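You operate a simulated robot arm through the tools that you are given. There is no shell and no other tool. Be economical: measure what you need, move in short steps, check, and stop when the job is done.

The job below is to be done with a simulated two-armed robot. You get a single attempt, and the scene is never put back.

JOB
Open the blue drawer, take the pipe saddle that says "33" from the top of the steel table and put it in the inside of the blue drawer, then shut the drawer. Then shut the top rack drawer. Then stack the plate block marked "P9" from the middle shelf of the rack on top of the plate block that says "P7". Then take the gauge block from the middle shelf of the rack and put it on the blue logger. Then put one of the brass blocks from the middle shelf of the rack on the top of the packing bench. Then put the guide block marked "G2" from the top of the steel bench on the blanking plate. Then take the wire basket from the top of the steel bench and leave it on the top of the steel table. Then fetch the file from the window side of the loading table and set it on the top of the stock bench. Then take the green tin on the open stretch of the belt and put it away on the top of the stock bench. Then take the steel weight on the window side of the loading table and put it away on the top of the stock bench. Do these in the order given. Set down upright: gauge block, wire basket.

Only the result counts: the job must be done as asked and must still hold three seconds after the hand-in. Knocking over, shifting, dropping, spilling or breaking anything else fails it.

ROBOT AND FRAMES
Two 6-joint arms with two-finger grippers on one trunk, on a base that drives. Base frame: it is fixed to the floor where the robot stands at the start and does not move with it; the origin is under the middle of the robot, x ahead of it, y to its left, z up. Readings come in cm, degrees, newtons and seconds.
The left shoulder is at the start at [3, 17.8, 96.3], the right one opposite. With the tool pointing down near the work surface each hand reaches from about 10 to 84 cm from the robot's upright axis, wherever it stands, measured 20 degrees to its own side. Places, roughly: blanking plate (5x10x2 cm) [-20, -290, 90]; blue drawer [60, -10, 80]; blue logger [-850, -1575, 100]; brass block [-750, -1825, 100]; file (21x3x3 cm) [-210, -350, 90]; gauge block [-825, -1775, 100]; green tin [-225, -325, 100]; guide block [-25, -300, 100]; inside of the blue drawer [70, -10, 80]; pipe saddle [50, -75, 100]; plate block [-825, -1800, 100]; steel weight [-175, -300, 100]; top of the packing bench [-940, -1680, 90]; top of the steel table [60, -80, 90]; top of the stock bench [100, 40, 90]; top rack drawer [20, -120, 100]; wire basket [-25, -250, 100]. Payload 2.54 kg a hand.
The tool frame of a hand sits at the grasp point between the pads (the TCP): z along the fingers, y along the line on which they close. The tips reach 3 cm beyond it. The gripper opens to 11.6 cm. The gripper's body begins 9.5 cm behind the TCP.
Orientation is that of the tool frame in the base frame, as a unit quaternion [w, x, y, z]. With the fingers straight down and closing along the base's y, the tool's x points along the base's -x, its y along +y and its z along -z.

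CONTROLS
- The arms move only by the tool nudge_tool. It takes "left_increments", "right_increments" or both (then of equal length, played together; a hand with none holds still); each is a list of rows, each a list of 7 numbers: the shift along the tool's x, y, z in cm, then the turn, a rotation vector about the tool's x, y, z in rad, then the gripper command, from -1 (shut) to 1 (fully open), values between in proportion. In form: [[x, y, z, wx, wy, wz, jaw], ...]. A call has 1 to 12 rows; each row is the pose to reach, as a shift and turn from the pose commanded when the call began, along the tool's axes at that moment. Each row takes 0.2 s and may step no farther than 5 cm and 8.6 degrees from the row before; otherwise, or with a gripper value out of range, the whole call is refused. Where a pose cannot be reached the arm comes as near as it can. A force on the tool above 40 N (or 10 N above the force at the start of the call, whichever is more), or a blocked arm, ends the call early, and 0.2 s more pass. Each finger travels about 15.3 cm/s and halts on what it meets, pressing with about 30 N; the grip force reading is that of the motor and also rises with nothing between the fingers. The clock runs only during rows and for 0.2 s after the last one: add rows that repeat a pose to give the fingers time. The reply holds the time, the measured pose of the TCP, the force on the tool along the base axes, the opening and the grip force, in the units named above and with some noise, with the torque about the TCP (base axes, N m) and any sound that the robot's microphone picked up, and new pictures: "show" is both (left out), scene, wrist or none (wrist: the cameras of the hands that moved).
- Cameras (640 x 400 px; columns grow to the right, rows downward): "scene" is now at [2.64, -0.32, 167.34]; the picture's right is [-0.06, -1.00, 0.00], its down [-0.85, 0.05, -0.52] and it looks along [0.52, -0.03, -0.86] (base axes); focal length 269 px, centre (320, 200). "left" rides on the left gripper at [6.9, 1.5, -12.2] in its tool frame; the picture's right is [-0.21, 0.98, 0.00], its down [-0.83, -0.18, -0.53] and it looks along [-0.52, -0.11, 0.85] (tool axes); focal length 251 px, centre (320, 200). "right" rides on the right gripper at [6.9, -1.5, -12.2] in its tool frame; the picture's right is [0.21, 0.98, 0.00], its down [-0.83, 0.18, -0.53] and it looks along [-0.52, 0.11, 0.85] (tool axes); focal length 251 px, centre (320, 200). There is no depth. A picture from a camera that has moved, and an enlarged one, comes with that camera's place and axes in the base frame and with its lens. The place of the scene camera against the robot may be out by one fixed shift of up to 1.2 cm in any direction.
- move_column(by): slides the trunk up (or, below 0, down) by that many cm; the arms and the scene camera ride with it, the base frame stays. It gives what a move gives, with no picture.
- roll_base(legs): drives the robot by 1 to 6 legs, each [ahead, left, turn to the left] in cm, cm and degrees, along the robot's own axes; the way and the turn of a leg run together, so that a leg with both is an arc; at most 150 cm and 180 degrees a leg. The arms and the cameras ride along, it lands a little off, and it stops where it bumps. It gives what a move gives, and a new picture of the scene camera.
- pan_tilt(pan, tilt): turns the head with the scene camera to pan (to the left, within 143 degrees either way) and tilt (down, from -29 to 69), counted from straight ahead of the robot. It gives what a move gives, and a new picture of the scene camera.
- enlarge(camera, box): a new picture of the part [left, top, right, bottom] of that camera's present view, enlarged. No time passes.
- finish_job(): hands the job in; it is judged then, once.

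Go step by step. Nothing tells you exact positions but the pictures and the camera data: compare them with the known pose of the tool, close in by small moves and look again before you grip or let go. The budget is 535 turns and 360 pictures, counting those below and the enlarged ones. Unless the task says otherwise, let go and move clear before handing in.

The tools are called after "Request:" as name(argument=value, ...) on one line, values as JSON. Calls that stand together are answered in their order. nudge_tool: Moves the arms, as the interface text tells. Its arguments: {"type":"object","properties":{"left_increments":{"type":"array"},"right_increments":{"type":"array"},"show":{"type":"string","enum":["both","scene","wrist","none"]}},"required":[]} The other tools are called the same way: move_column (by) slides the trunk up or down; roll_base (legs) drives the base; pan_tilt (pan, tilt) turns the head that bears the scene camera; enlarge (camera, box) takes an enlarged picture of a part of a camera's view; finish_job () hands the job in.

At the start:

```text
t: 0.0
left_tcp_pos: [54.14, 1.81, 119.29]
left_orientation: [0.0, 0.0, 1.0, 0.0]
left_force: [0.2, -0.1, 1.0]
left_torque: [0.01, -0.02, 0.01]
left_width: 11.59
left_gripper_force: 0.1
right_tcp_pos: [30.85, -34.98, 112.18]
right_orientation: [0.0, 0.0, 1.0, 0.0]
right_force: [-0.2, 0.6, -0.9]
right_torque: [0.02, -0.01, 0.02]
right_width: 11.62
right_gripper_force: 0.0
trunk travel left (down, up): [-17.5, 36.5]
robot x, y, heading: [0.01, 0.3, -0.0]
head pan, tilt: [-3.5, 58.8]
```

scene: 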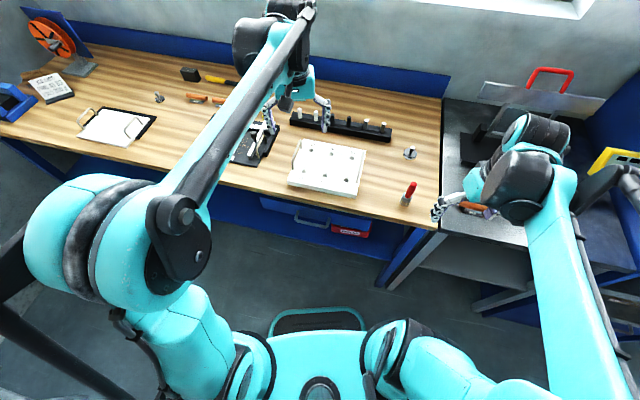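
right: 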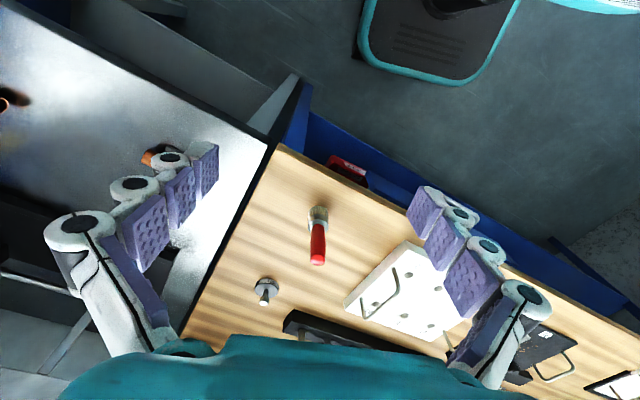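
left: 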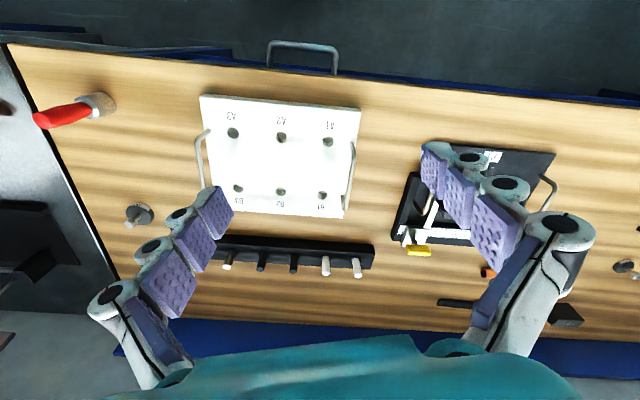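

I see a wooden bench ahead with a blue drawer beneath it, and a steel table to the right. I'll look closer at the drawer handle and towards the steel table.

Request:
enlarge(camera="scene", box=[220, 160, 460, 310])

Request:
pan_tilt(pan=-50, tilt=45)

```text
2.67 times, centred on (340, 235) of scene
camera zoom: at [2.64, -0.32, 167.34], right [-0.06, -1.0, 0.0], down [-0.85, 0.05, -0.52], along [0.52, -0.03, -0.86], focal length 718 px, centre (267, 107)
```

zoom: 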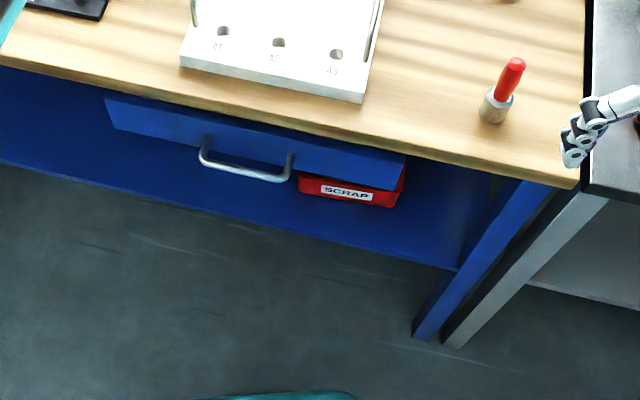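

```text
t: 1.1
left_tcp_pos: [54.25, 1.98, 119.21]
left_orientation: [0.0, 0.0, 1.0, 0.0]
left_force: [0.3, 0.1, -0.2]
left_torque: [-0.06, -0.03, 0.03]
left_width: 11.61
left_gripper_force: 0.1
right_tcp_pos: [31.0, -35.08, 112.24]
right_orientation: [0.0, -0.001, 1.0, 0.0]
right_force: [0.7, 0.1, 0.0]
right_torque: [0.03, -0.04, 0.01]
right_width: 11.59
right_gripper_force: 0.0
trunk travel left (down, up): [-17.5, 36.5]
robot x, y, heading: [0.09, 0.26, -0.0]
head pan, tilt: [-50.0, 45.0]
camera scene: at [1.08, -6.12, 169.15], right [-0.77, -0.64, 0.0], down [-0.46, 0.54, -0.71], along [0.45, -0.54, -0.71], focal length 269 px, centre (320, 200)
```

scene: 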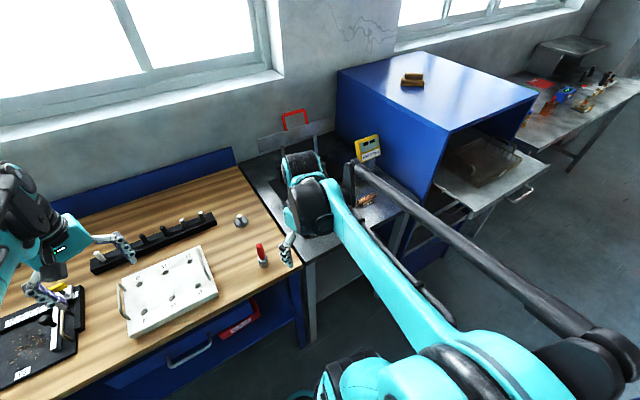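

The blue drawer is under the wooden bench, its D-handle near [45, 0, 77]. I'll bring the left hand back in front of it and turn it so it closes fore-and-aft. I'll look more closely at the steel table in the same turn.

Request:
enlarge(camera="scene", box=[230, 100, 450, 240])

Request:
nudge_tool(left_increments=[[1.8, 0, 0, 0, 0, 0.1428, 0], [3.6, 0, 0, 0, 0, 0.2856, 0], [5.4, 0, 0, 0, 0, 0.4284, 0], [7.2, 0, 0, 0, 0, 0.5712, 0], [9, 0, 0, 0, 0, 0.714, 0], [10.8, 0, 0, 0, 0, 0.8568, -0.4], [12.6, 0, 0, 0, 0, 0.9996, -0.4], [14.4, 0, 0, 0, 0, 1.1424, -0.4], [16.2, 0, 0, 0, 0, 1.2852, -0.4], [18, 0, 0, 0, 0, 1.428, -0.4], [20, 0, 0, 0, 0, 1.5708, -0.4]], show="wrist")

```text
2.86 times, centred on (340, 170) of scene
camera zoom: at [1.08, -6.12, 169.15], right [-0.77, -0.64, 0.0], down [-0.46, 0.54, -0.71], along [0.45, -0.54, -0.71], focal length 770 px, centre (263, 286)
```

zoom: 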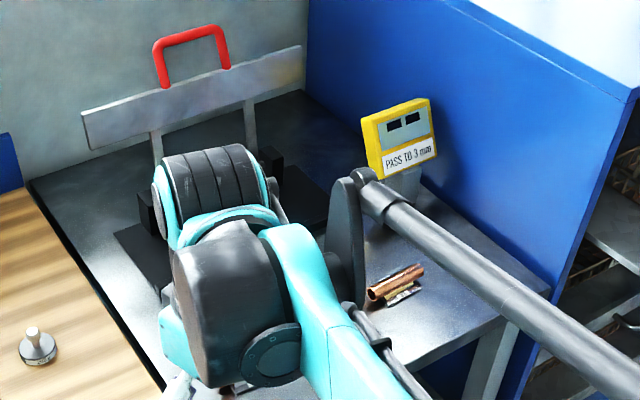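

```text
t: 3.5
left_tcp_pos: [33.89, 1.96, 119.46]
left_orientation: [0.0, 0.708, 0.706, 0.0]
left_force: [-0.1, 0.1, -0.9]
left_torque: [-0.07, -0.01, 0.03]
left_width: 3.47
left_gripper_force: 0.0
right_tcp_pos: [30.75, -34.84, 112.33]
right_orientation: [0.0, 0.001, 1.0, 0.0]
right_force: [0.0, 0.0, -0.1]
right_torque: [-0.02, 0.01, 0.01]
right_width: 11.57
right_gripper_force: 0.0
trunk travel left (down, up): [-17.5, 36.5]
robot x, y, heading: [0.29, 0.08, 0.2]
head pan, tilt: [-50.0, 45.0]
camera left: at [35.54, 8.74, 131.73], right [0.98, -0.22, 0.0], down [-0.18, -0.83, 0.53], along [-0.12, -0.52, -0.85], focal length 251 px, centre (320, 200)
```

left: 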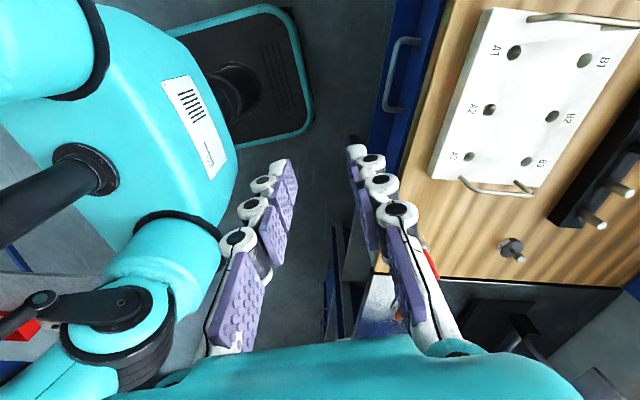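

The handle shows at about [47, 0.3, 79]. Now I pitch the fingers 45° forward and come down in front of it.

Request:
nudge_tool(left_increments=[[-0.2, 0.3, 3.4, -0.1, 0, 0, -0.4], [-0.4, 0.6, 6.8, -0.2, 0, 0, -0.4], [-0.6, 0.9, 10.2, -0.3, 0, 0, -0.4], [-0.8, 1.2, 13.6, -0.4, 0, 0, -0.4], [-1.0, 1.5, 17, -0.5, 0, 0, -0.4], [-1.3, 1.7, 20.4, -0.6, 0, 0, -0.4], [-1.5, 1.9, 23.7, -0.7, 0, 0, -0.4], [-1.7, 2.0, 27, -0.785, 0, 0, -0.4]], show="wrist")

Request:
pan_tilt(pan=0, tilt=60)

```text
t: 5.3
left_tcp_pos: [36.63, -1.0, 98.12]
left_orientation: [0.27, 0.653, 0.654, 0.27]
left_force: [-0.4, -0.3, 0.6]
left_torque: [-0.02, -0.01, 0.03]
left_width: 3.47
left_gripper_force: 0.1
left hand out of reach, approached as far as the arm can: row 7, 8
right_tcp_pos: [30.89, -34.99, 112.12]
right_orientation: [0.0, 0.001, 1.0, 0.0]
right_force: [-0.9, 0.5, 0.3]
right_torque: [-0.02, 0.01, 0.01]
right_width: 11.58
right_gripper_force: 0.0
trunk travel left (down, up): [-17.5, 36.5]
robot x, y, heading: [-0.36, 0.0, 0.1]
head pan, tilt: [-50.0, 45.0]
camera left: at [29.22, 5.87, 107.86], right [0.69, -0.21, 0.69], down [-0.51, -0.83, 0.25], along [0.52, -0.52, -0.68], focal length 251 px, centre (320, 200)
```

left: 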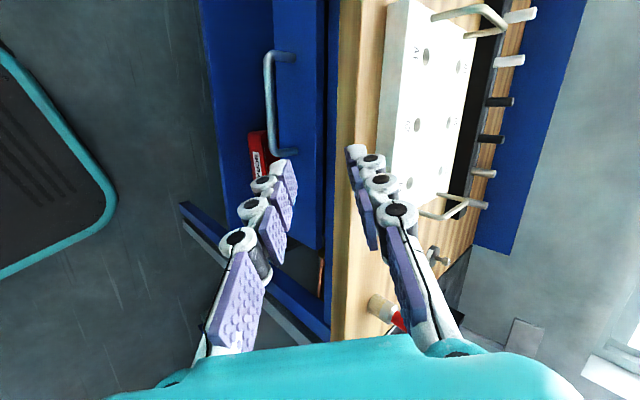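

```text
t: 6.5
left_tcp_pos: [36.73, -1.05, 98.05]
left_orientation: [0.27, 0.653, 0.654, 0.269]
left_force: [-0.2, -0.9, -0.6]
left_torque: [-0.01, 0.04, 0.01]
left_width: 3.5
left_gripper_force: 0.0
right_tcp_pos: [30.84, -34.95, 112.2]
right_orientation: [0.0, 0.0, 1.0, 0.0]
right_force: [-0.2, -0.2, -0.6]
right_torque: [-0.01, 0.04, -0.01]
right_width: 11.58
right_gripper_force: 0.0
trunk travel left (down, up): [-17.5, 36.5]
robot x, y, heading: [-0.15, 0.34, 0.0]
head pan, tilt: [0.0, 60.0]
camera scene: at [2.51, 0.1, 167.2], right [0.0, -1.0, 0.0], down [-0.87, 0.0, -0.5], along [0.5, 0.0, -0.87], focal length 269 px, centre (320, 200)
```

scene: 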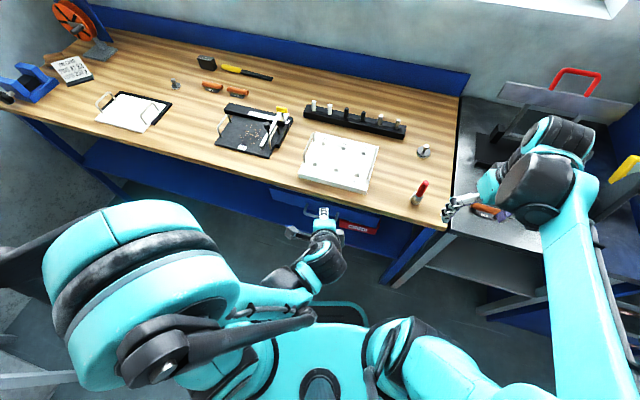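

The arm is too folded to go lower here. I'll back the base 25 cm, raise the right hand, then lower the trunk.

Request:
roll_base(legs=[[-25, 0, 0]])

Request:
nudge_tool(right_increments=[[0, 0, -4, 0, 0, 0, 1], [0, 0, -8, 0, 0, 0, 1], [0, 0, -12, 0, 0, 0, 1], [0, 0, -15, 0, 0, 0, 1]], show="none")

Request:
move_column(by=-14)

Request:
nudge_tool(left_increments=[[0.3, 0, 0, 0, 0, 0, -0.4]])

```text
t: 8.3
left_tcp_pos: [12.33, -1.22, 98.15]
left_orientation: [0.272, 0.656, 0.651, 0.269]
left_force: [-1.7, -0.2, 0.5]
left_torque: [0.01, 0.0, 0.02]
left_width: 3.49
left_gripper_force: 0.0
right_tcp_pos: [6.08, -35.0, 112.18]
right_orientation: [0.001, 0.003, 1.0, 0.0]
right_force: [-0.8, 0.3, -0.1]
right_torque: [0.01, -0.04, -0.03]
right_width: 11.6
right_gripper_force: 0.0
trunk travel left (down, up): [-17.5, 36.5]
robot x, y, heading: [-24.46, -0.16, -0.6]
head pan, tilt: [0.0, 60.0]
camera scene: at [-22.07, 0.15, 167.2], right [-0.01, -1.0, 0.0], down [-0.87, 0.01, -0.5], along [0.5, 0.0, -0.87], focal length 269 px, centre (320, 200)
```

scene: 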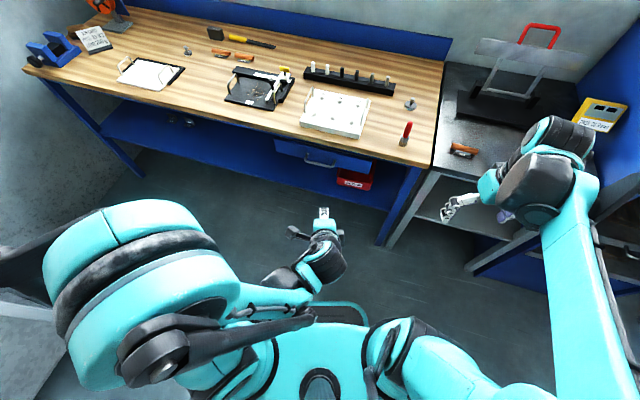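

```text
t: 9.3
left_tcp_pos: [12.37, -1.24, 98.18]
left_orientation: [0.27, 0.656, 0.651, 0.27]
left_force: [-0.1, -0.4, 0.7]
left_torque: [0.03, 0.01, 0.03]
left_width: 3.49
left_gripper_force: 0.0
right_tcp_pos: [6.2, -34.83, 127.2]
right_orientation: [-0.001, 0.004, 1.0, 0.0]
right_force: [0.0, -0.2, -0.5]
right_torque: [-0.01, 0.02, 0.03]
right_width: 11.59
right_gripper_force: 0.0
trunk travel left (down, up): [-17.5, 36.5]
robot x, y, heading: [-24.8, 0.41, -0.3]
head pan, tilt: [0.0, 60.0]
```

```text
t: 11.0
left_tcp_pos: [12.41, -1.15, 84.12]
left_orientation: [0.27, 0.656, 0.651, 0.269]
left_force: [-0.2, -0.1, -0.5]
left_torque: [0.0, 0.05, 0.02]
left_width: 3.47
left_gripper_force: 0.2
right_tcp_pos: [6.08, -34.76, 113.07]
right_orientation: [0.0, 0.003, 1.0, 0.0]
right_force: [0.2, -0.4, 0.0]
right_torque: [0.0, -0.01, -0.02]
right_width: 11.58
right_gripper_force: 0.0
trunk travel left (down, up): [-3.5, 50.5]
robot x, y, heading: [-24.6, 0.03, -0.3]
head pan, tilt: [0.0, 60.0]
```

```text
t: 11.4
left_tcp_pos: [12.26, -0.95, 84.18]
left_orientation: [0.271, 0.656, 0.651, 0.269]
left_force: [0.1, -0.1, 0.2]
left_torque: [-0.02, -0.01, 0.01]
left_width: 3.48
left_gripper_force: 0.1
right_tcp_pos: [6.11, -34.8, 113.09]
right_orientation: [-0.001, 0.004, 1.0, 0.0]
right_force: [-0.2, 0.0, -0.4]
right_torque: [0.0, 0.02, 0.0]
right_width: 11.61
right_gripper_force: 0.1
trunk travel left (down, up): [-3.5, 50.5]
robot x, y, heading: [-24.41, -0.08, -0.1]
head pan, tilt: [0.0, 60.0]
camera scene: at [-21.92, 0.17, 153.21], right [-0.01, -1.0, 0.0], down [-0.87, 0.01, -0.5], along [0.5, 0.0, -0.87], focal length 269 px, centre (320, 200)
camera left: at [4.87, 6.04, 93.96], right [0.69, -0.22, 0.69], down [-0.51, -0.82, 0.25], along [0.51, -0.52, -0.68], focal length 251 px, centre (320, 200)
```

scene: 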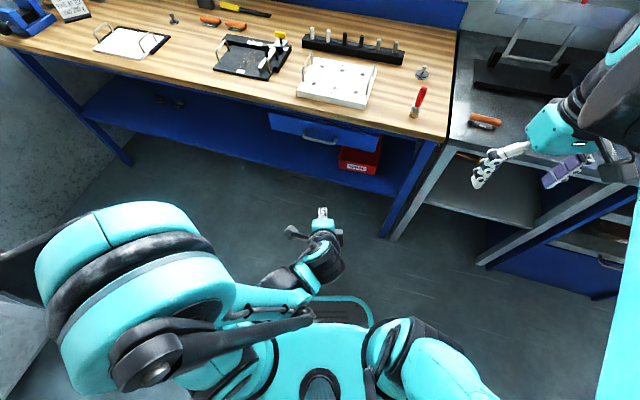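
left: 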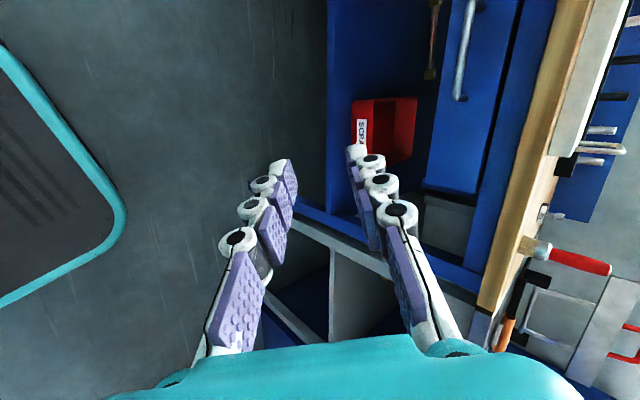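

Handle resolved at about [46.9, 0.3, 79]. Moving to a stand-off point along the approach line.

Request:
nudge_tool(left_increments=[[0.2, 3, 2.9, 0, 0, 0, -0.4], [0.4, 6, 5.8, 0, 0, 0, -0.4], [0.6, 9, 8.7, 0, 0, 0, -0.4], [0.8, 12, 11.6, 0, 0, 0, -0.4], [1.0, 15, 14.5, 0, 0, 0, -0.4], [1.1, 18, 17.4, 0, 0, 0, -0.4], [1.2, 20.8, 20.1, 0, 0, 0, -0.4], [1.2, 20.8, 20.1, 0, 0, 0, -0.4]], show="wrist")

```text
t: 13.2
left_tcp_pos: [41.26, 0.11, 84.66]
left_orientation: [0.271, 0.656, 0.651, 0.268]
left_force: [-0.8, 0.2, 1.0]
left_torque: [-0.04, 0.0, 0.04]
left_width: 3.47
left_gripper_force: 0.0
right_tcp_pos: [6.17, -34.87, 112.99]
right_orientation: [0.001, 0.003, 1.0, 0.0]
right_force: [0.2, 0.1, -0.6]
right_torque: [-0.01, 0.01, 0.02]
right_width: 11.62
right_gripper_force: 0.0
trunk travel left (down, up): [-3.5, 50.5]
robot x, y, heading: [-24.41, 0.12, -0.3]
head pan, tilt: [0.0, 60.0]
camera left: at [33.92, 7.0, 94.41], right [0.69, -0.22, 0.69], down [-0.51, -0.82, 0.25], along [0.51, -0.52, -0.68], focal length 251 px, centre (320, 200)
```

left: 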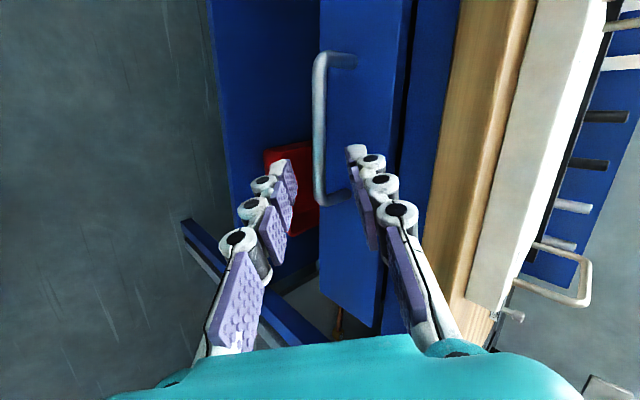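

Bar is centred between the fingers; advancing 7 cm and gripping.

Request:
nudge_tool(left_increments=[[0.5, 0, 2.5, 0, 0, 0, -0.4], [0.5, 0.1, 5, 0, 0, 0, -0.4], [0.5, 0.2, 7, 0, 0, 0, -0.4], [0.5, 0.2, 7, 0, 0, 0, -1], [0.5, 0.2, 7, 0, 0, 0, -1]], show="wrist")

```text
t: 14.4
left_tcp_pos: [46.35, 0.5, 79.64]
left_orientation: [0.27, 0.656, 0.651, 0.268]
left_force: [2.1, 0.2, -3.1]
left_torque: [0.74, -0.19, -0.82]
left_width: 1.55
left_gripper_force: 41.2
right_tcp_pos: [6.32, -34.82, 113.06]
right_orientation: [0.0, 0.004, 1.0, 0.0]
right_force: [-0.1, 0.8, 0.3]
right_torque: [0.04, 0.03, 0.03]
right_width: 11.6
right_gripper_force: 0.0
trunk travel left (down, up): [-3.5, 50.5]
robot x, y, heading: [-24.39, 0.33, -0.3]
head pan, tilt: [0.0, 60.0]
camera left: at [38.93, 7.54, 89.45], right [0.69, -0.22, 0.69], down [-0.51, -0.82, 0.25], along [0.51, -0.52, -0.68], focal length 251 px, centre (320, 200)
```

left: 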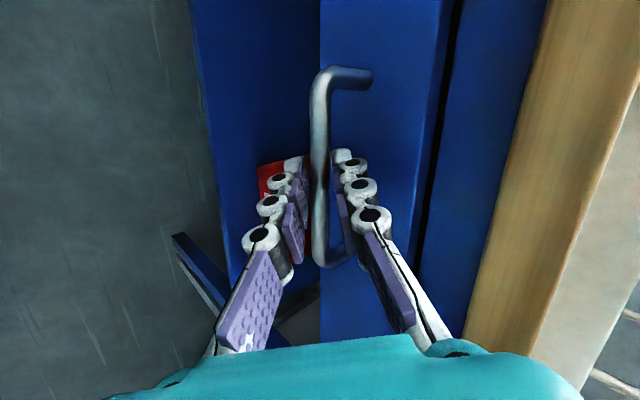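

Gripped. Pulling the drawer straight out in small rows.

Request:
nudge_tool(left_increments=[[0.5, -1.1, 5.7, 0, 0, 0, -1], [0.5, -2.4, 4.4, 0, 0, 0, -1], [0.5, -3.8, 3.0, 0, 0, 0, -1], [0.5, -5.2, 1.6, 0, 0, 0, -1], [0.5, -6.6, 0.2, 0, 0, 0, -1], [0.5, -8, -1.2, 0, 0, 0, -1], [0.5, -9.4, -2.6, 0, 0, 0, -1], [0.5, -10.8, -4, 0, 0, 0, -1], [0.5, -12.2, -5.4, 0, 0, 0, -1], [0.5, -13.6, -6.8, 0, 0, 0, -1]], show="scene")

```text
refused: row 1 steps farther than a row can; nothing moved
```

The rows must count from the present pose; correcting.

Request:
nudge_tool(left_increments=[[0, -1.4, -1.4, 0, 0, 0, -1], [0, -2.8, -2.8, 0, 0, 0, -1], [0, -4.2, -4.2, 0, 0, 0, -1], [0, -5.6, -5.6, 0, 0, 0, -1], [0, -7, -7, 0, 0, 0, -1], [0, -8.4, -8.4, 0, 0, 0, -1], [0, -9.8, -9.8, 0, 0, 0, -1], [0, -11.2, -11.2, 0, 0, 0, -1], [0, -12.6, -12.6, 0, 0, 0, -1], [0, -14, -14, 0, 0, 0, -1]], show="scene")

```text
t: 16.5
left_tcp_pos: [28.15, 1.02, 79.56]
left_orientation: [0.267, 0.655, 0.653, 0.271]
left_force: [1.3, 5.9, -0.5]
left_torque: [1.08, -0.39, 0.19]
left_width: 1.58
left_gripper_force: 41.9
left hand out of reach, approached as far as the arm can: row 10
right_tcp_pos: [6.3, -34.85, 113.14]
right_orientation: [0.0, 0.003, 1.0, 0.0]
right_force: [-0.7, 0.7, -0.5]
right_torque: [0.04, 0.0, 0.02]
right_width: 11.62
right_gripper_force: 0.2
trunk travel left (down, up): [-3.5, 50.5]
robot x, y, heading: [-24.46, 0.09, -0.3]
head pan, tilt: [0.0, 60.0]
stopped in row 10 (left hand): the force on the tool passed its limit at 43 N (the readings are from after the stop); the commanded pose is now the measured one
camera scene: at [-21.85, 0.17, 153.19], right [-0.01, -1.0, 0.0], down [-0.87, 0.01, -0.5], along [0.5, 0.0, -0.87], focal length 269 px, centre (320, 200)
```

scene: 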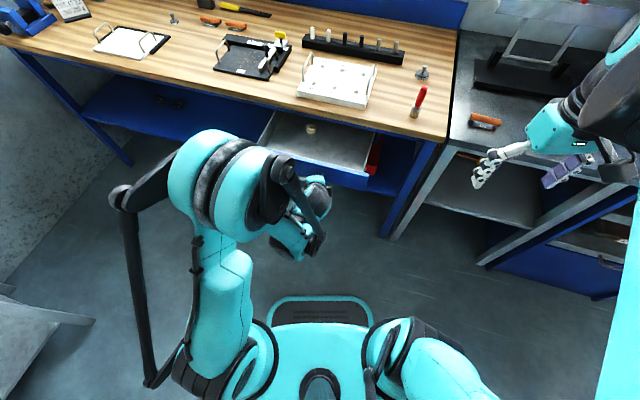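

The drawer is open about 18 cm. I'll release and withdraw along the finger axis.

Request:
nudge_tool(left_increments=[[0, 0, 0, 0, 0, 0, -0.3], [0, 0, 0, 0, 0, 0, -0.3], [0, 0, -2, 0, 0, 0, -0.3], [0, 0, -4, 0, 0, 0, -0.3], [0, 0, -6, 0, 0, 0, -0.3], [0, 0, -8, 0, 0, 0, -0.3]], show="wrist")

```text
t: 17.9
left_tcp_pos: [22.41, 0.9, 85.37]
left_orientation: [0.269, 0.655, 0.653, 0.27]
left_force: [0.2, 0.3, -0.2]
left_torque: [0.02, 0.01, -0.02]
left_width: 4.06
left_gripper_force: 0.1
right_tcp_pos: [6.15, -34.78, 113.05]
right_orientation: [0.0, 0.004, 1.0, 0.0]
right_force: [-0.4, 0.4, 0.4]
right_torque: [0.02, -0.05, -0.02]
right_width: 11.62
right_gripper_force: 0.0
trunk travel left (down, up): [-3.5, 50.5]
robot x, y, heading: [-24.5, -0.0, -0.4]
head pan, tilt: [0.0, 60.0]
camera left: at [14.89, 7.85, 95.21], right [0.69, -0.22, 0.69], down [-0.51, -0.83, 0.25], along [0.51, -0.52, -0.68], focal length 251 px, centre (320, 200)
```

left: 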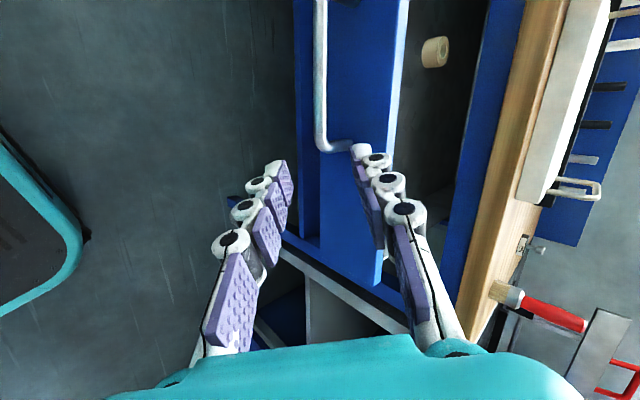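

Clear of the handle. Raising the trunk and looking at the steel table.

Request:
move_column(by=14)

Request:
roll_base(legs=[[0, -40, 0]])

Request:
nudge_tool(right_increments=[[0, 0, 0, 0, 0, 0, 0.6]], show="wrist")

```text
t: 19.6
left_tcp_pos: [22.44, 0.97, 99.32]
left_orientation: [0.268, 0.655, 0.653, 0.27]
left_force: [-0.5, -0.4, -0.4]
left_torque: [-0.04, 0.01, 0.0]
left_width: 4.06
left_gripper_force: 0.0
right_tcp_pos: [6.09, -34.76, 127.04]
right_orientation: [-0.001, 0.004, 1.0, 0.0]
right_force: [-0.1, 0.0, 0.5]
right_torque: [0.01, 0.01, 0.0]
right_width: 11.61
right_gripper_force: 0.1
trunk travel left (down, up): [-17.5, 36.5]
robot x, y, heading: [-24.45, -0.05, -0.5]
head pan, tilt: [0.0, 60.0]
```

```text
t: 22.1
left_tcp_pos: [22.26, -39.28, 99.33]
left_orientation: [0.267, 0.653, 0.655, 0.272]
left_force: [0.4, -0.7, -0.4]
left_torque: [0.0, 0.02, 0.04]
left_width: 4.05
left_gripper_force: 0.1
right_tcp_pos: [6.29, -75.22, 127.02]
right_orientation: [0.0, -0.001, 1.0, 0.0]
right_force: [-0.2, 0.1, 0.0]
right_torque: [0.05, -0.02, 0.02]
right_width: 11.57
right_gripper_force: 0.0
trunk travel left (down, up): [-17.5, 36.5]
robot x, y, heading: [-24.85, -40.4, 0.1]
head pan, tilt: [0.0, 60.0]
camera scene: at [-22.02, -40.52, 167.2], right [0.0, -1.0, 0.0], down [-0.87, 0.0, -0.5], along [0.5, 0.0, -0.87], focal length 269 px, centre (320, 200)
```

scene: 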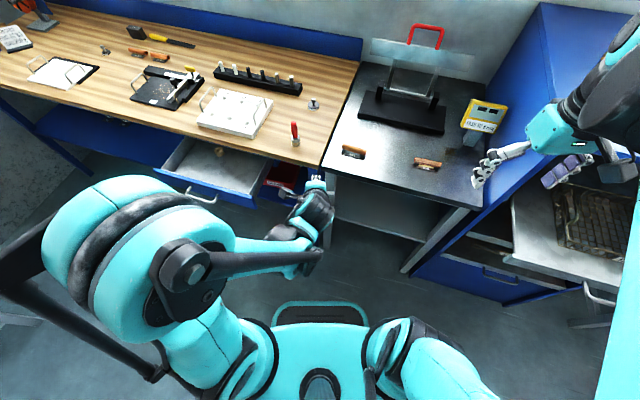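

```text
t: 22.5
left_tcp_pos: [22.22, -39.41, 99.3]
left_orientation: [0.268, 0.652, 0.655, 0.272]
left_force: [-0.4, 0.0, 0.8]
left_torque: [-0.02, -0.01, -0.04]
left_width: 4.07
left_gripper_force: 0.0
right_tcp_pos: [6.23, -75.2, 127.02]
right_orientation: [0.0, -0.001, 1.0, 0.0]
right_force: [-0.2, -0.2, 0.6]
right_torque: [0.0, 0.0, 0.0]
right_width: 9.26
right_gripper_force: 0.1
trunk travel left (down, up): [-17.5, 36.5]
robot x, y, heading: [-24.59, -40.6, -0.2]
head pan, tilt: [0.0, 60.0]
camera right: at [-0.55, -76.69, 139.41], right [-0.22, 0.98, 0.0], down [0.83, 0.18, 0.53], along [0.52, 0.12, -0.85], focal length 251 px, centre (320, 200)
```

right: 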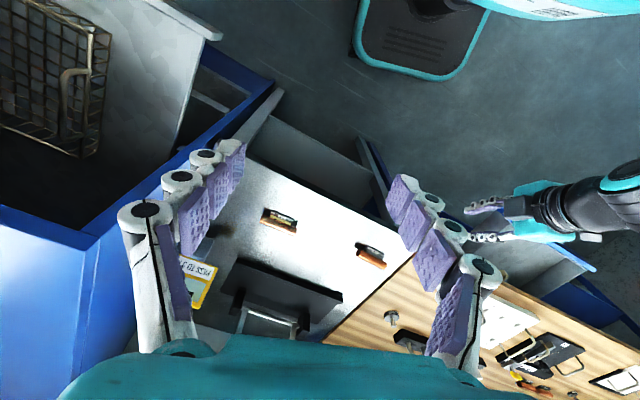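

Request:
enlarge(camera="scene", box=[325, 120, 485, 200])

Request:
enlarge(camera="right", box=[230, 190, 410, 300])

```text
4.00 times, centred on (405, 160) of scene
camera zoom: at [-22.02, -40.42, 167.2], right [0.0, -1.0, 0.0], down [-0.87, 0.0, -0.5], along [0.5, 0.0, -0.87], focal length 1078 px, centre (-20, 360)
```

zoom: 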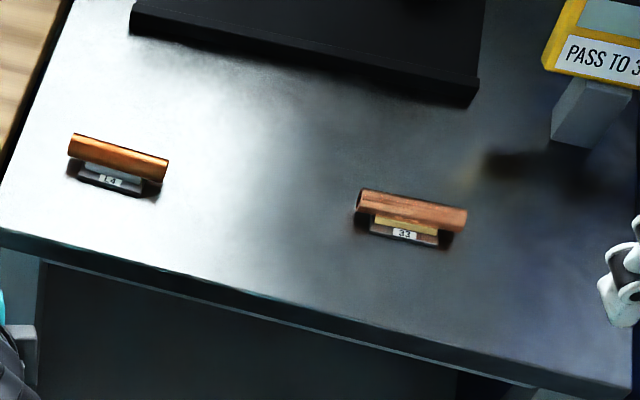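

```text
3.56 times, centred on (320, 245) of right
camera zoom: at [-0.55, -76.69, 139.41], right [-0.22, 0.98, 0.0], down [0.83, 0.18, 0.53], along [0.52, 0.12, -0.85], focal length 894 px, centre (320, 40)
```

zoom: 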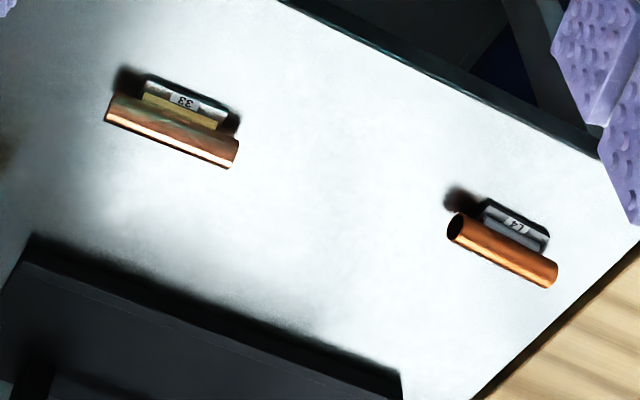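

The saddle "33" is the one on the right, its pipe at about [36.3, -78, 93], turned some 16°. I'll bring the right hand above it with the closing direction across the pipe.

Request:
nudge_tool(right_increments=[[-3.3, -0.3, 1.8, 0, 0, -0.143, 0], [-6.6, -0.6, 3.6, 0, 0, -0.287, 0], [-10, -0.9, 5.4, 0, 0, -0.43, 0], [-13.3, -1.2, 7.2, 0, 0, -0.573, 0], [-16.6, -1.5, 9, 0, 0, -0.717, 0], [-20, -1.8, 10.8, 0, 0, -0.86, 0], [-23.3, -2.2, 12.6, 0, 0, -1.0, 0], [-26.6, -2.5, 14.8, 0, 0, -1.147, 0], [-30, -2.8, 17, 0, 0, -1.29, 0], [-30, -2.8, 17, 0, 0, -1.29, 0]])

```text
t: 24.7
left_tcp_pos: [22.19, -39.27, 99.48]
left_orientation: [0.268, 0.652, 0.655, 0.271]
left_force: [0.4, 0.8, 0.3]
left_torque: [-0.01, 0.02, 0.02]
left_width: 4.07
left_gripper_force: 0.1
right_tcp_pos: [36.04, -77.97, 110.16]
right_orientation: [0.0, -0.603, 0.798, 0.0]
right_force: [-0.2, -0.1, 0.0]
right_torque: [-0.01, -0.04, -0.02]
right_width: 5.83
right_gripper_force: 0.1
trunk travel left (down, up): [-17.5, 36.5]
robot x, y, heading: [-24.11, -40.32, 0.2]
head pan, tilt: [0.0, 60.0]
camera scene: at [-22.15, -40.37, 167.21], right [0.0, -1.0, 0.0], down [-0.87, 0.0, -0.5], along [0.5, 0.0, -0.87], focal length 269 px, centre (320, 200)
camera right: at [35.59, -85.0, 122.43], right [-1.0, 0.06, 0.0], down [0.05, 0.84, 0.53], along [0.03, 0.53, -0.85], focal length 251 px, centre (320, 200)
```

scene: 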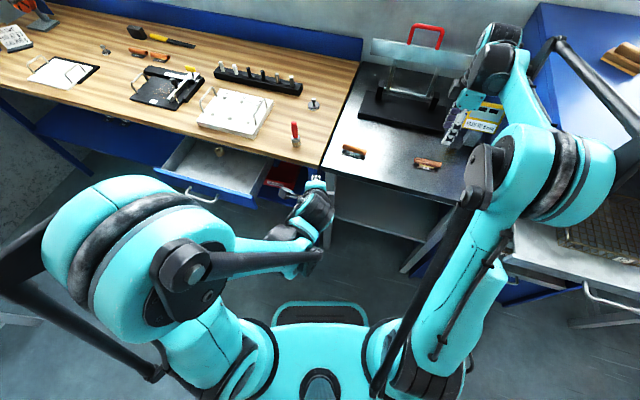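
right: 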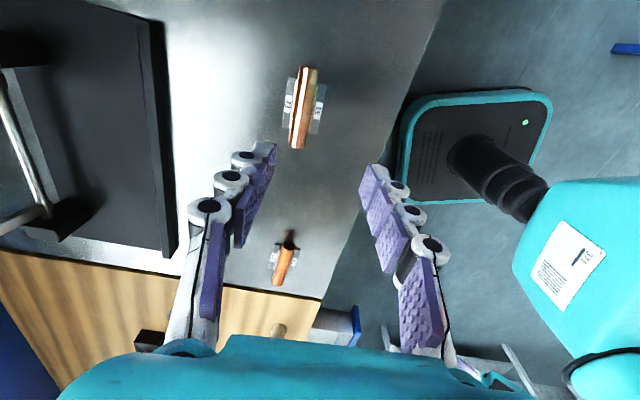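

Wrist view puts the pipe at about [37.9, -78.8]. Centring over it and descending some.

Request:
nudge_tool(right_increments=[[0.1, -1, 4, 0, 0, 0, 0], [0.25, -2.05, 8, 0, 0, 0, 0], [0.25, -2.05, 8, 0, 0, 0, 0]], show="wrist")

```text
t: 25.5
left_tcp_pos: [22.18, -39.4, 99.48]
left_orientation: [0.268, 0.653, 0.655, 0.271]
left_force: [-0.7, 0.9, 0.4]
left_torque: [-0.03, -0.03, 0.01]
left_width: 4.07
left_gripper_force: 0.1
right_tcp_pos: [37.92, -78.75, 102.43]
right_orientation: [0.0, -0.602, 0.799, 0.0]
right_force: [0.0, -0.6, 1.0]
right_torque: [-0.01, -0.03, 0.01]
right_width: 5.78
right_gripper_force: 0.0
trunk travel left (down, up): [-17.5, 36.5]
robot x, y, heading: [-24.56, -40.48, -0.2]
head pan, tilt: [0.0, 60.0]
camera right: at [37.52, -85.72, 114.63], right [-1.0, 0.06, 0.0], down [0.05, 0.84, 0.53], along [0.03, 0.53, -0.85], focal length 251 px, centre (320, 200)
```

right: 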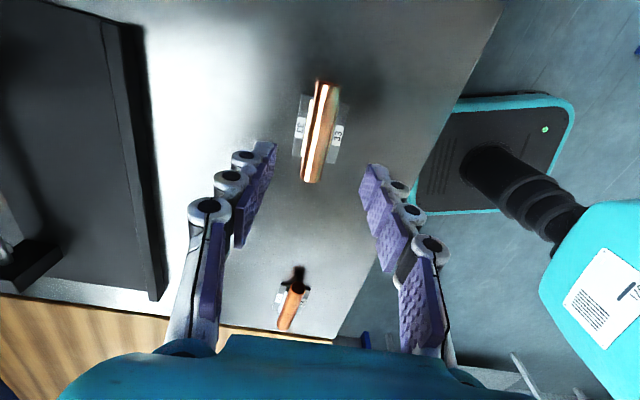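

Pipe sits centred between the fingers. Descending gently to TCP z≈94.

Request:
nudge_tool(right_increments=[[0.25, 0, 3, 0, 0, 0, 0], [0.25, 0, 5.5, 0, 0, 0, 0], [0.25, 0, 7, 0, 0, 0, 0], [0.25, 0, 8.2, 0, 0, 0, 0], [0.25, 0, 8.2, 0, 0, 0, 0]], show="wrist")

```text
t: 26.7
left_tcp_pos: [22.26, -39.27, 99.28]
left_orientation: [0.268, 0.652, 0.655, 0.27]
left_force: [-0.1, 0.8, 0.9]
left_torque: [-0.02, -0.02, -0.01]
left_width: 4.08
left_gripper_force: 0.0
right_tcp_pos: [38.12, -78.9, 94.01]
right_orientation: [0.0, -0.602, 0.798, 0.0]
right_force: [0.2, -0.2, -0.4]
right_torque: [0.01, 0.01, -0.01]
right_width: 5.81
right_gripper_force: 0.1
trunk travel left (down, up): [-17.5, 36.5]
robot x, y, heading: [-24.4, -40.26, 0.3]
head pan, tilt: [0.0, 60.0]
camera right: at [37.71, -85.9, 106.4], right [-1.0, 0.06, 0.0], down [0.05, 0.84, 0.53], along [0.03, 0.53, -0.85], focal length 251 px, centre (320, 200)
```

right: 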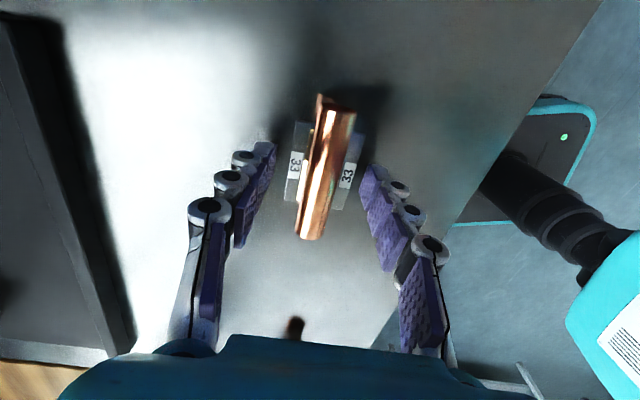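

Pipe appears slightly lower (z≈91.5). Down 2 cm more, then close.

Request:
nudge_tool(right_increments=[[0, 0, 1, 0, 0, 0, 0], [0, 0, 2, 0, 0, 0, 0], [0, 0, 2, 0, 0, 0, -0.5], [0, 0, 2, 0, 0, 0, -1], [0, 0, 2, 0, 0, 0, -1], [0, 0, 2, 0, 0, 0, -1]], show="wrist")

```text
t: 27.3
left_tcp_pos: [21.95, -39.14, 99.58]
left_orientation: [0.269, 0.652, 0.655, 0.272]
left_force: [-0.2, 0.6, -0.3]
left_torque: [0.02, 0.01, -0.04]
left_width: 4.04
left_gripper_force: 0.1
right_tcp_pos: [37.85, -78.79, 92.84]
right_orientation: [0.0, -0.602, 0.799, -0.001]
right_force: [-13.0, 3.9, 45.0]
right_torque: [0.15, 0.86, 0.03]
right_width: 4.52
right_gripper_force: 44.9
trunk travel left (down, up): [-17.5, 36.5]
robot x, y, heading: [-24.68, -40.46, 0.1]
head pan, tilt: [0.0, 60.0]
stopped in row 3 (right hand): the force on the tool passed its limit at 52 N (the readings are from after the stop); the commanded pose is now the measured one
camera right: at [37.36, -85.83, 105.27], right [-1.0, 0.06, 0.0], down [0.05, 0.85, 0.53], along [0.04, 0.53, -0.85], focal length 251 px, centre (320, 200)
```

right: 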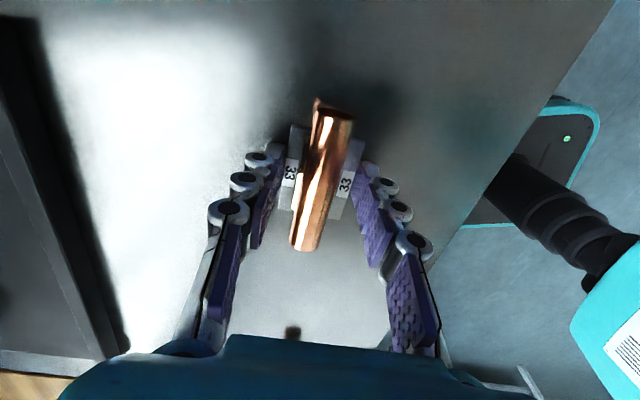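

The fingertips touched the table (top ≈ 90) and the fingers hold the 4.5 cm base. Lifting.

Request:
nudge_tool(right_increments=[[0, 0, -0.4, 0, 0, 0, -1], [0, 0, -0.4, 0, 0, 0, -1], [0, 0, -3, 0, 0, 0, -1], [0, 0, -7, 0, 0, 0, -1], [0, 0, -11, 0, 0, 0, -1]], show="wrist")

```text
t: 28.5
left_tcp_pos: [22.26, -39.29, 99.47]
left_orientation: [0.268, 0.653, 0.655, 0.271]
left_force: [-0.6, 0.6, 0.8]
left_torque: [-0.02, 0.02, -0.02]
left_width: 4.05
left_gripper_force: 0.1
right_tcp_pos: [38.15, -78.77, 103.26]
right_orientation: [0.0, -0.602, 0.799, -0.001]
right_force: [-0.3, 0.3, -1.4]
right_torque: [0.01, -0.05, 0.03]
right_width: 4.52
right_gripper_force: 29.7
trunk travel left (down, up): [-17.5, 36.5]
robot x, y, heading: [-24.72, -40.36, 0.2]
head pan, tilt: [0.0, 60.0]
camera right: at [37.72, -85.83, 115.54], right [-1.0, 0.06, 0.0], down [0.05, 0.84, 0.53], along [0.04, 0.53, -0.85], focal length 251 px, centre (320, 200)
```

right: 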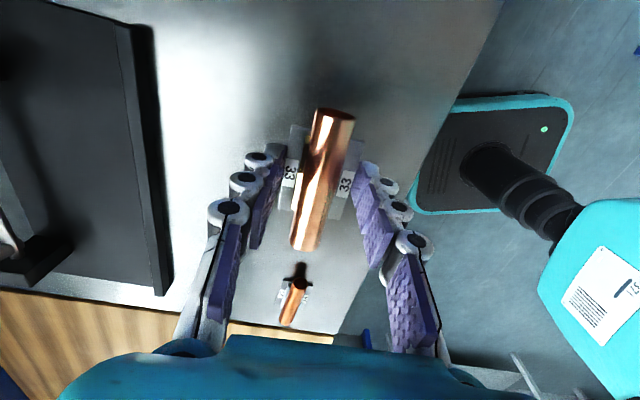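

The saddle is held. I'll raise it a little, move the left hand aside, and drive left to face the drawer.

Request:
nudge_tool(right_increments=[[0, 0, -3, 0, 0, 0, -1], [0, 0, -6, 0, 0, 0, -1], [0, 0, -9, 0, 0, 0, -1], [0, 0, -9, 0, 0, 0, -1], [0, 0, -9, 0, 0, 0, -1], [0, 0, -9, 0, 0, 0, -1]], left_increments=[[4, 0, 0, 0, 0, 0, -0.3], [8, 0, 0, 0, 0, 0, -0.3], [12, 0, 0, 0, 0, 0, -0.3], [16, 0, 0, 0, 0, 0, -0.3], [20, 0, 0, 0, 0, 0, -0.3], [24, 0, 0, 0, 0, 0, -0.3]], show="none")

Request:
roll_base(legs=[[0, 50, 0]])

Request:
nudge_tool(right_increments=[[0, 0, 0, 0, 0, 0, -1]], show="wrist")

```text
t: 29.9
left_tcp_pos: [22.18, -15.08, 99.57]
left_orientation: [0.267, 0.653, 0.655, 0.271]
left_force: [-0.5, 0.5, -0.8]
left_torque: [-0.01, 0.02, -0.06]
left_width: 4.06
left_gripper_force: 0.0
right_tcp_pos: [38.32, -78.87, 112.44]
right_orientation: [0.001, -0.602, 0.799, -0.001]
right_force: [0.2, 0.0, -1.4]
right_torque: [-0.02, 0.0, -0.03]
right_width: 4.53
right_gripper_force: 30.2
trunk travel left (down, up): [-17.5, 36.5]
robot x, y, heading: [-24.19, -40.72, 0.2]
head pan, tilt: [0.0, 60.0]
```

```text
t: 32.9
left_tcp_pos: [22.04, 36.54, 99.58]
left_orientation: [0.267, 0.652, 0.655, 0.272]
left_force: [-1.7, 0.7, 0.0]
left_torque: [0.01, 0.0, -0.02]
left_width: 4.05
left_gripper_force: 0.2
right_tcp_pos: [38.34, -27.69, 112.43]
right_orientation: [0.0, -0.602, 0.798, -0.001]
right_force: [1.5, 0.2, -1.6]
right_torque: [-0.04, 0.0, 0.01]
right_width: 4.55
right_gripper_force: 29.9
trunk travel left (down, up): [-17.5, 36.5]
robot x, y, heading: [-24.72, 10.42, 0.3]
head pan, tilt: [0.0, 60.0]
camera scene: at [-22.07, 10.89, 167.2], right [0.0, -1.0, 0.0], down [-0.87, 0.0, -0.5], along [0.5, 0.0, -0.87], focal length 269 px, centre (320, 200)
```

scene: 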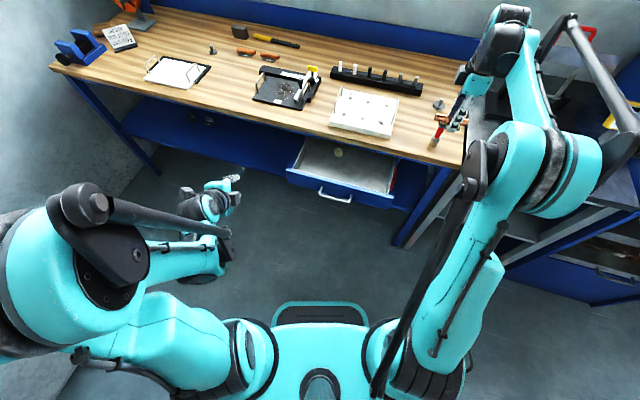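

```text
t: 33.3
left_tcp_pos: [22.02, 36.25, 99.58]
left_orientation: [0.267, 0.652, 0.656, 0.271]
left_force: [0.6, -0.4, -0.3]
left_torque: [0.02, 0.0, -0.01]
left_width: 4.07
left_gripper_force: 0.1
right_tcp_pos: [38.3, -27.64, 112.37]
right_orientation: [0.001, -0.603, 0.797, -0.001]
right_force: [-0.7, -0.4, -1.7]
right_torque: [-0.03, -0.02, 0.03]
right_width: 4.54
right_gripper_force: 30.5
trunk travel left (down, up): [-17.5, 36.5]
robot x, y, heading: [-24.6, 10.65, 0.3]
head pan, tilt: [0.0, 60.0]
camera right: at [37.92, -34.71, 124.71], right [-1.0, 0.06, 0.0], down [0.05, 0.84, 0.53], along [0.03, 0.53, -0.85], focal length 251 px, centre (320, 200)
```

right: 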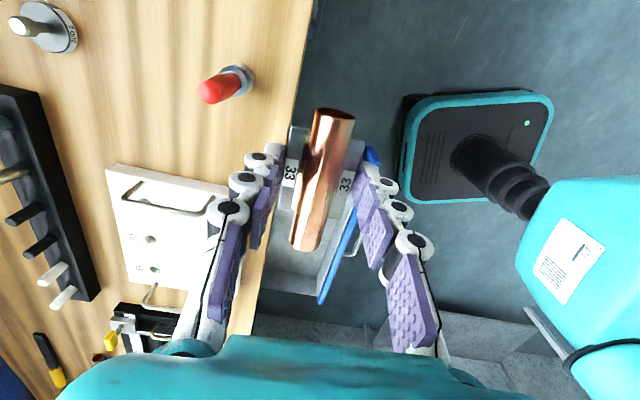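

The whole bench is turned about 17° relative to my frame; the open drawer's visible space centres near [42, 0]. I'll carry the saddle above it and look.

Request:
nudge_tool(right_increments=[[-4.2, 0.7, 0, 0, 0, 0, -1], [-8.4, 1.4, 0, 0, 0, 0, -1], [-12.6, 2.2, 0, 0, 0, 0, -1], [-16.8, 2.9, 0, 0, 0, 0, -1], [-21, 3.7, 0, 0, 0, 0, -1], [-25.4, 4.4, 0, 0, 0, 0, -1], [-25.4, 4.4, 0, 0, 0, 0, -1]])

```text
t: 34.9
left_tcp_pos: [21.86, 36.24, 99.69]
left_orientation: [0.267, 0.652, 0.656, 0.272]
left_force: [0.9, 0.3, 0.9]
left_torque: [-0.02, 0.04, 0.01]
left_width: 4.07
left_gripper_force: 0.0
right_tcp_pos: [40.8, -2.06, 112.35]
right_orientation: [0.001, -0.603, 0.798, -0.001]
right_force: [0.6, 0.3, -2.0]
right_torque: [-0.01, 0.0, 0.03]
right_width: 4.51
right_gripper_force: 29.5
trunk travel left (down, up): [-17.5, 36.5]
robot x, y, heading: [-24.8, 11.17, 0.1]
head pan, tilt: [0.0, 60.0]
camera scene: at [-22.08, 10.69, 167.2], right [0.0, -1.0, 0.0], down [-0.87, 0.0, -0.5], along [0.5, 0.0, -0.87], focal length 269 px, centre (320, 200)
camera right: at [40.38, -9.14, 124.7], right [-1.0, 0.06, 0.0], down [0.05, 0.84, 0.53], along [0.03, 0.53, -0.85], focal length 251 px, centre (320, 200)
```

scene: 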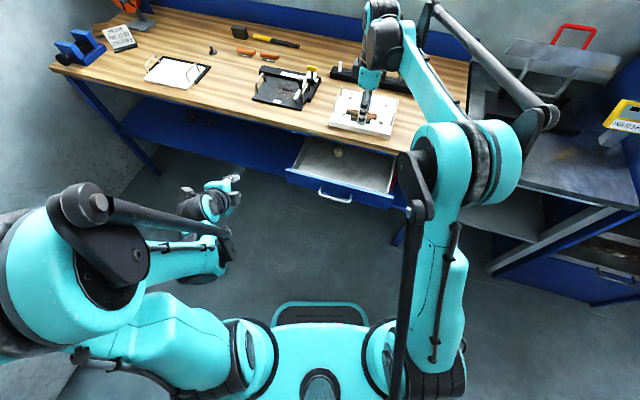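
right: 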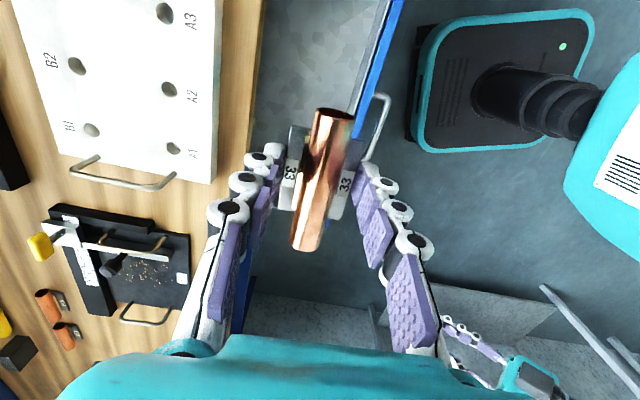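

Well placed between drawer front (≈7.7 cm) and bench edge (≈8.2 cm). Descending.

Request:
nudge_tool(right_increments=[[0, 0, 4, 0, 0, 0, -1], [0, 0, 8, 0, 0, 0, -1], [0, 0, 12, 0, 0, 0, -1], [0, 0, 16, 0, 0, 0, -1], [0, 0, 20, 0, 0, 0, -1], [0, 0, 24, 0, 0, 0, -1], [0, 0, 26, 0, 0, 0, -1]], show="wrist")

```text
t: 36.5
left_tcp_pos: [22.01, 36.29, 99.7]
left_orientation: [0.267, 0.652, 0.656, 0.272]
left_force: [0.6, -0.3, 0.7]
left_torque: [-0.01, 0.01, -0.01]
left_width: 4.07
left_gripper_force: 0.1
right_tcp_pos: [40.86, -2.0, 86.13]
right_orientation: [-0.001, -0.603, 0.798, -0.001]
right_force: [0.1, -0.2, -1.9]
right_torque: [0.0, 0.02, -0.03]
right_width: 4.52
right_gripper_force: 30.5
trunk travel left (down, up): [-17.5, 36.5]
robot x, y, heading: [-24.72, 10.6, 0.1]
head pan, tilt: [0.0, 60.0]
camera right: at [40.5, -9.0, 98.46], right [-1.0, 0.06, 0.0], down [0.05, 0.84, 0.53], along [0.03, 0.53, -0.85], focal length 251 px, centre (320, 200)
```

right: 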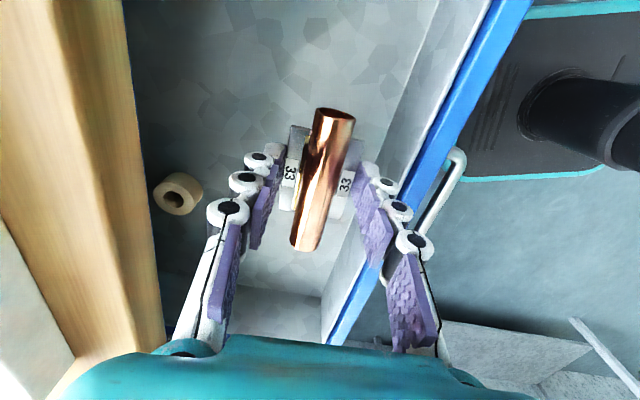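

Inside the drawer. Lowering slowly until it touches the floor.

Request:
nudge_tool(right_increments=[[0, 0, 1.5, 0, 0, 0, -1], [0, 0, 3, 0, 0, 0, -1], [0, 0, 4.5, 0, 0, 0, -1], [0, 0, 5.5, 0, 0, 0, -1], [0, 0, 6, 0, 0, 0, -1], [0, 0, 6.5, 0, 0, 0, -1], [0, 0, 7, 0, 0, 0, -1]], show="wrist")

```text
t: 38.1
left_tcp_pos: [22.04, 36.23, 99.84]
left_orientation: [0.267, 0.652, 0.656, 0.272]
left_force: [0.5, 0.0, 0.4]
left_torque: [-0.01, 0.0, 0.02]
left_width: 4.09
left_gripper_force: 0.1
right_tcp_pos: [41.01, -2.02, 79.24]
right_orientation: [-0.001, -0.603, 0.798, -0.001]
right_force: [0.1, 0.4, -2.2]
right_torque: [-0.02, -0.01, -0.01]
right_width: 4.51
right_gripper_force: 29.5
trunk travel left (down, up): [-17.5, 36.5]
robot x, y, heading: [-24.63, 10.56, 0.1]
head pan, tilt: [0.0, 60.0]
camera right: at [40.68, -9.05, 91.51], right [-1.0, 0.06, 0.0], down [0.05, 0.84, 0.53], along [0.03, 0.53, -0.85], focal length 251 px, centre (320, 200)
```

right: 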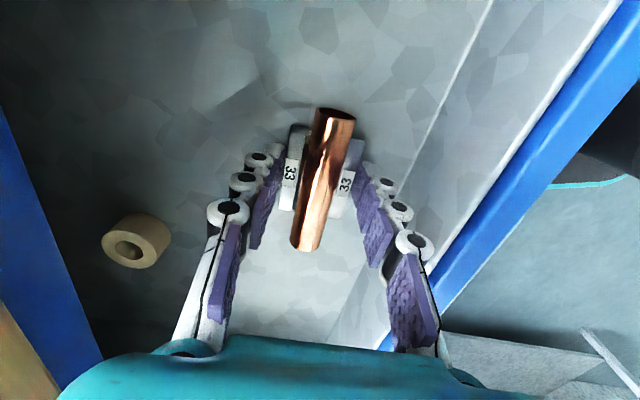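

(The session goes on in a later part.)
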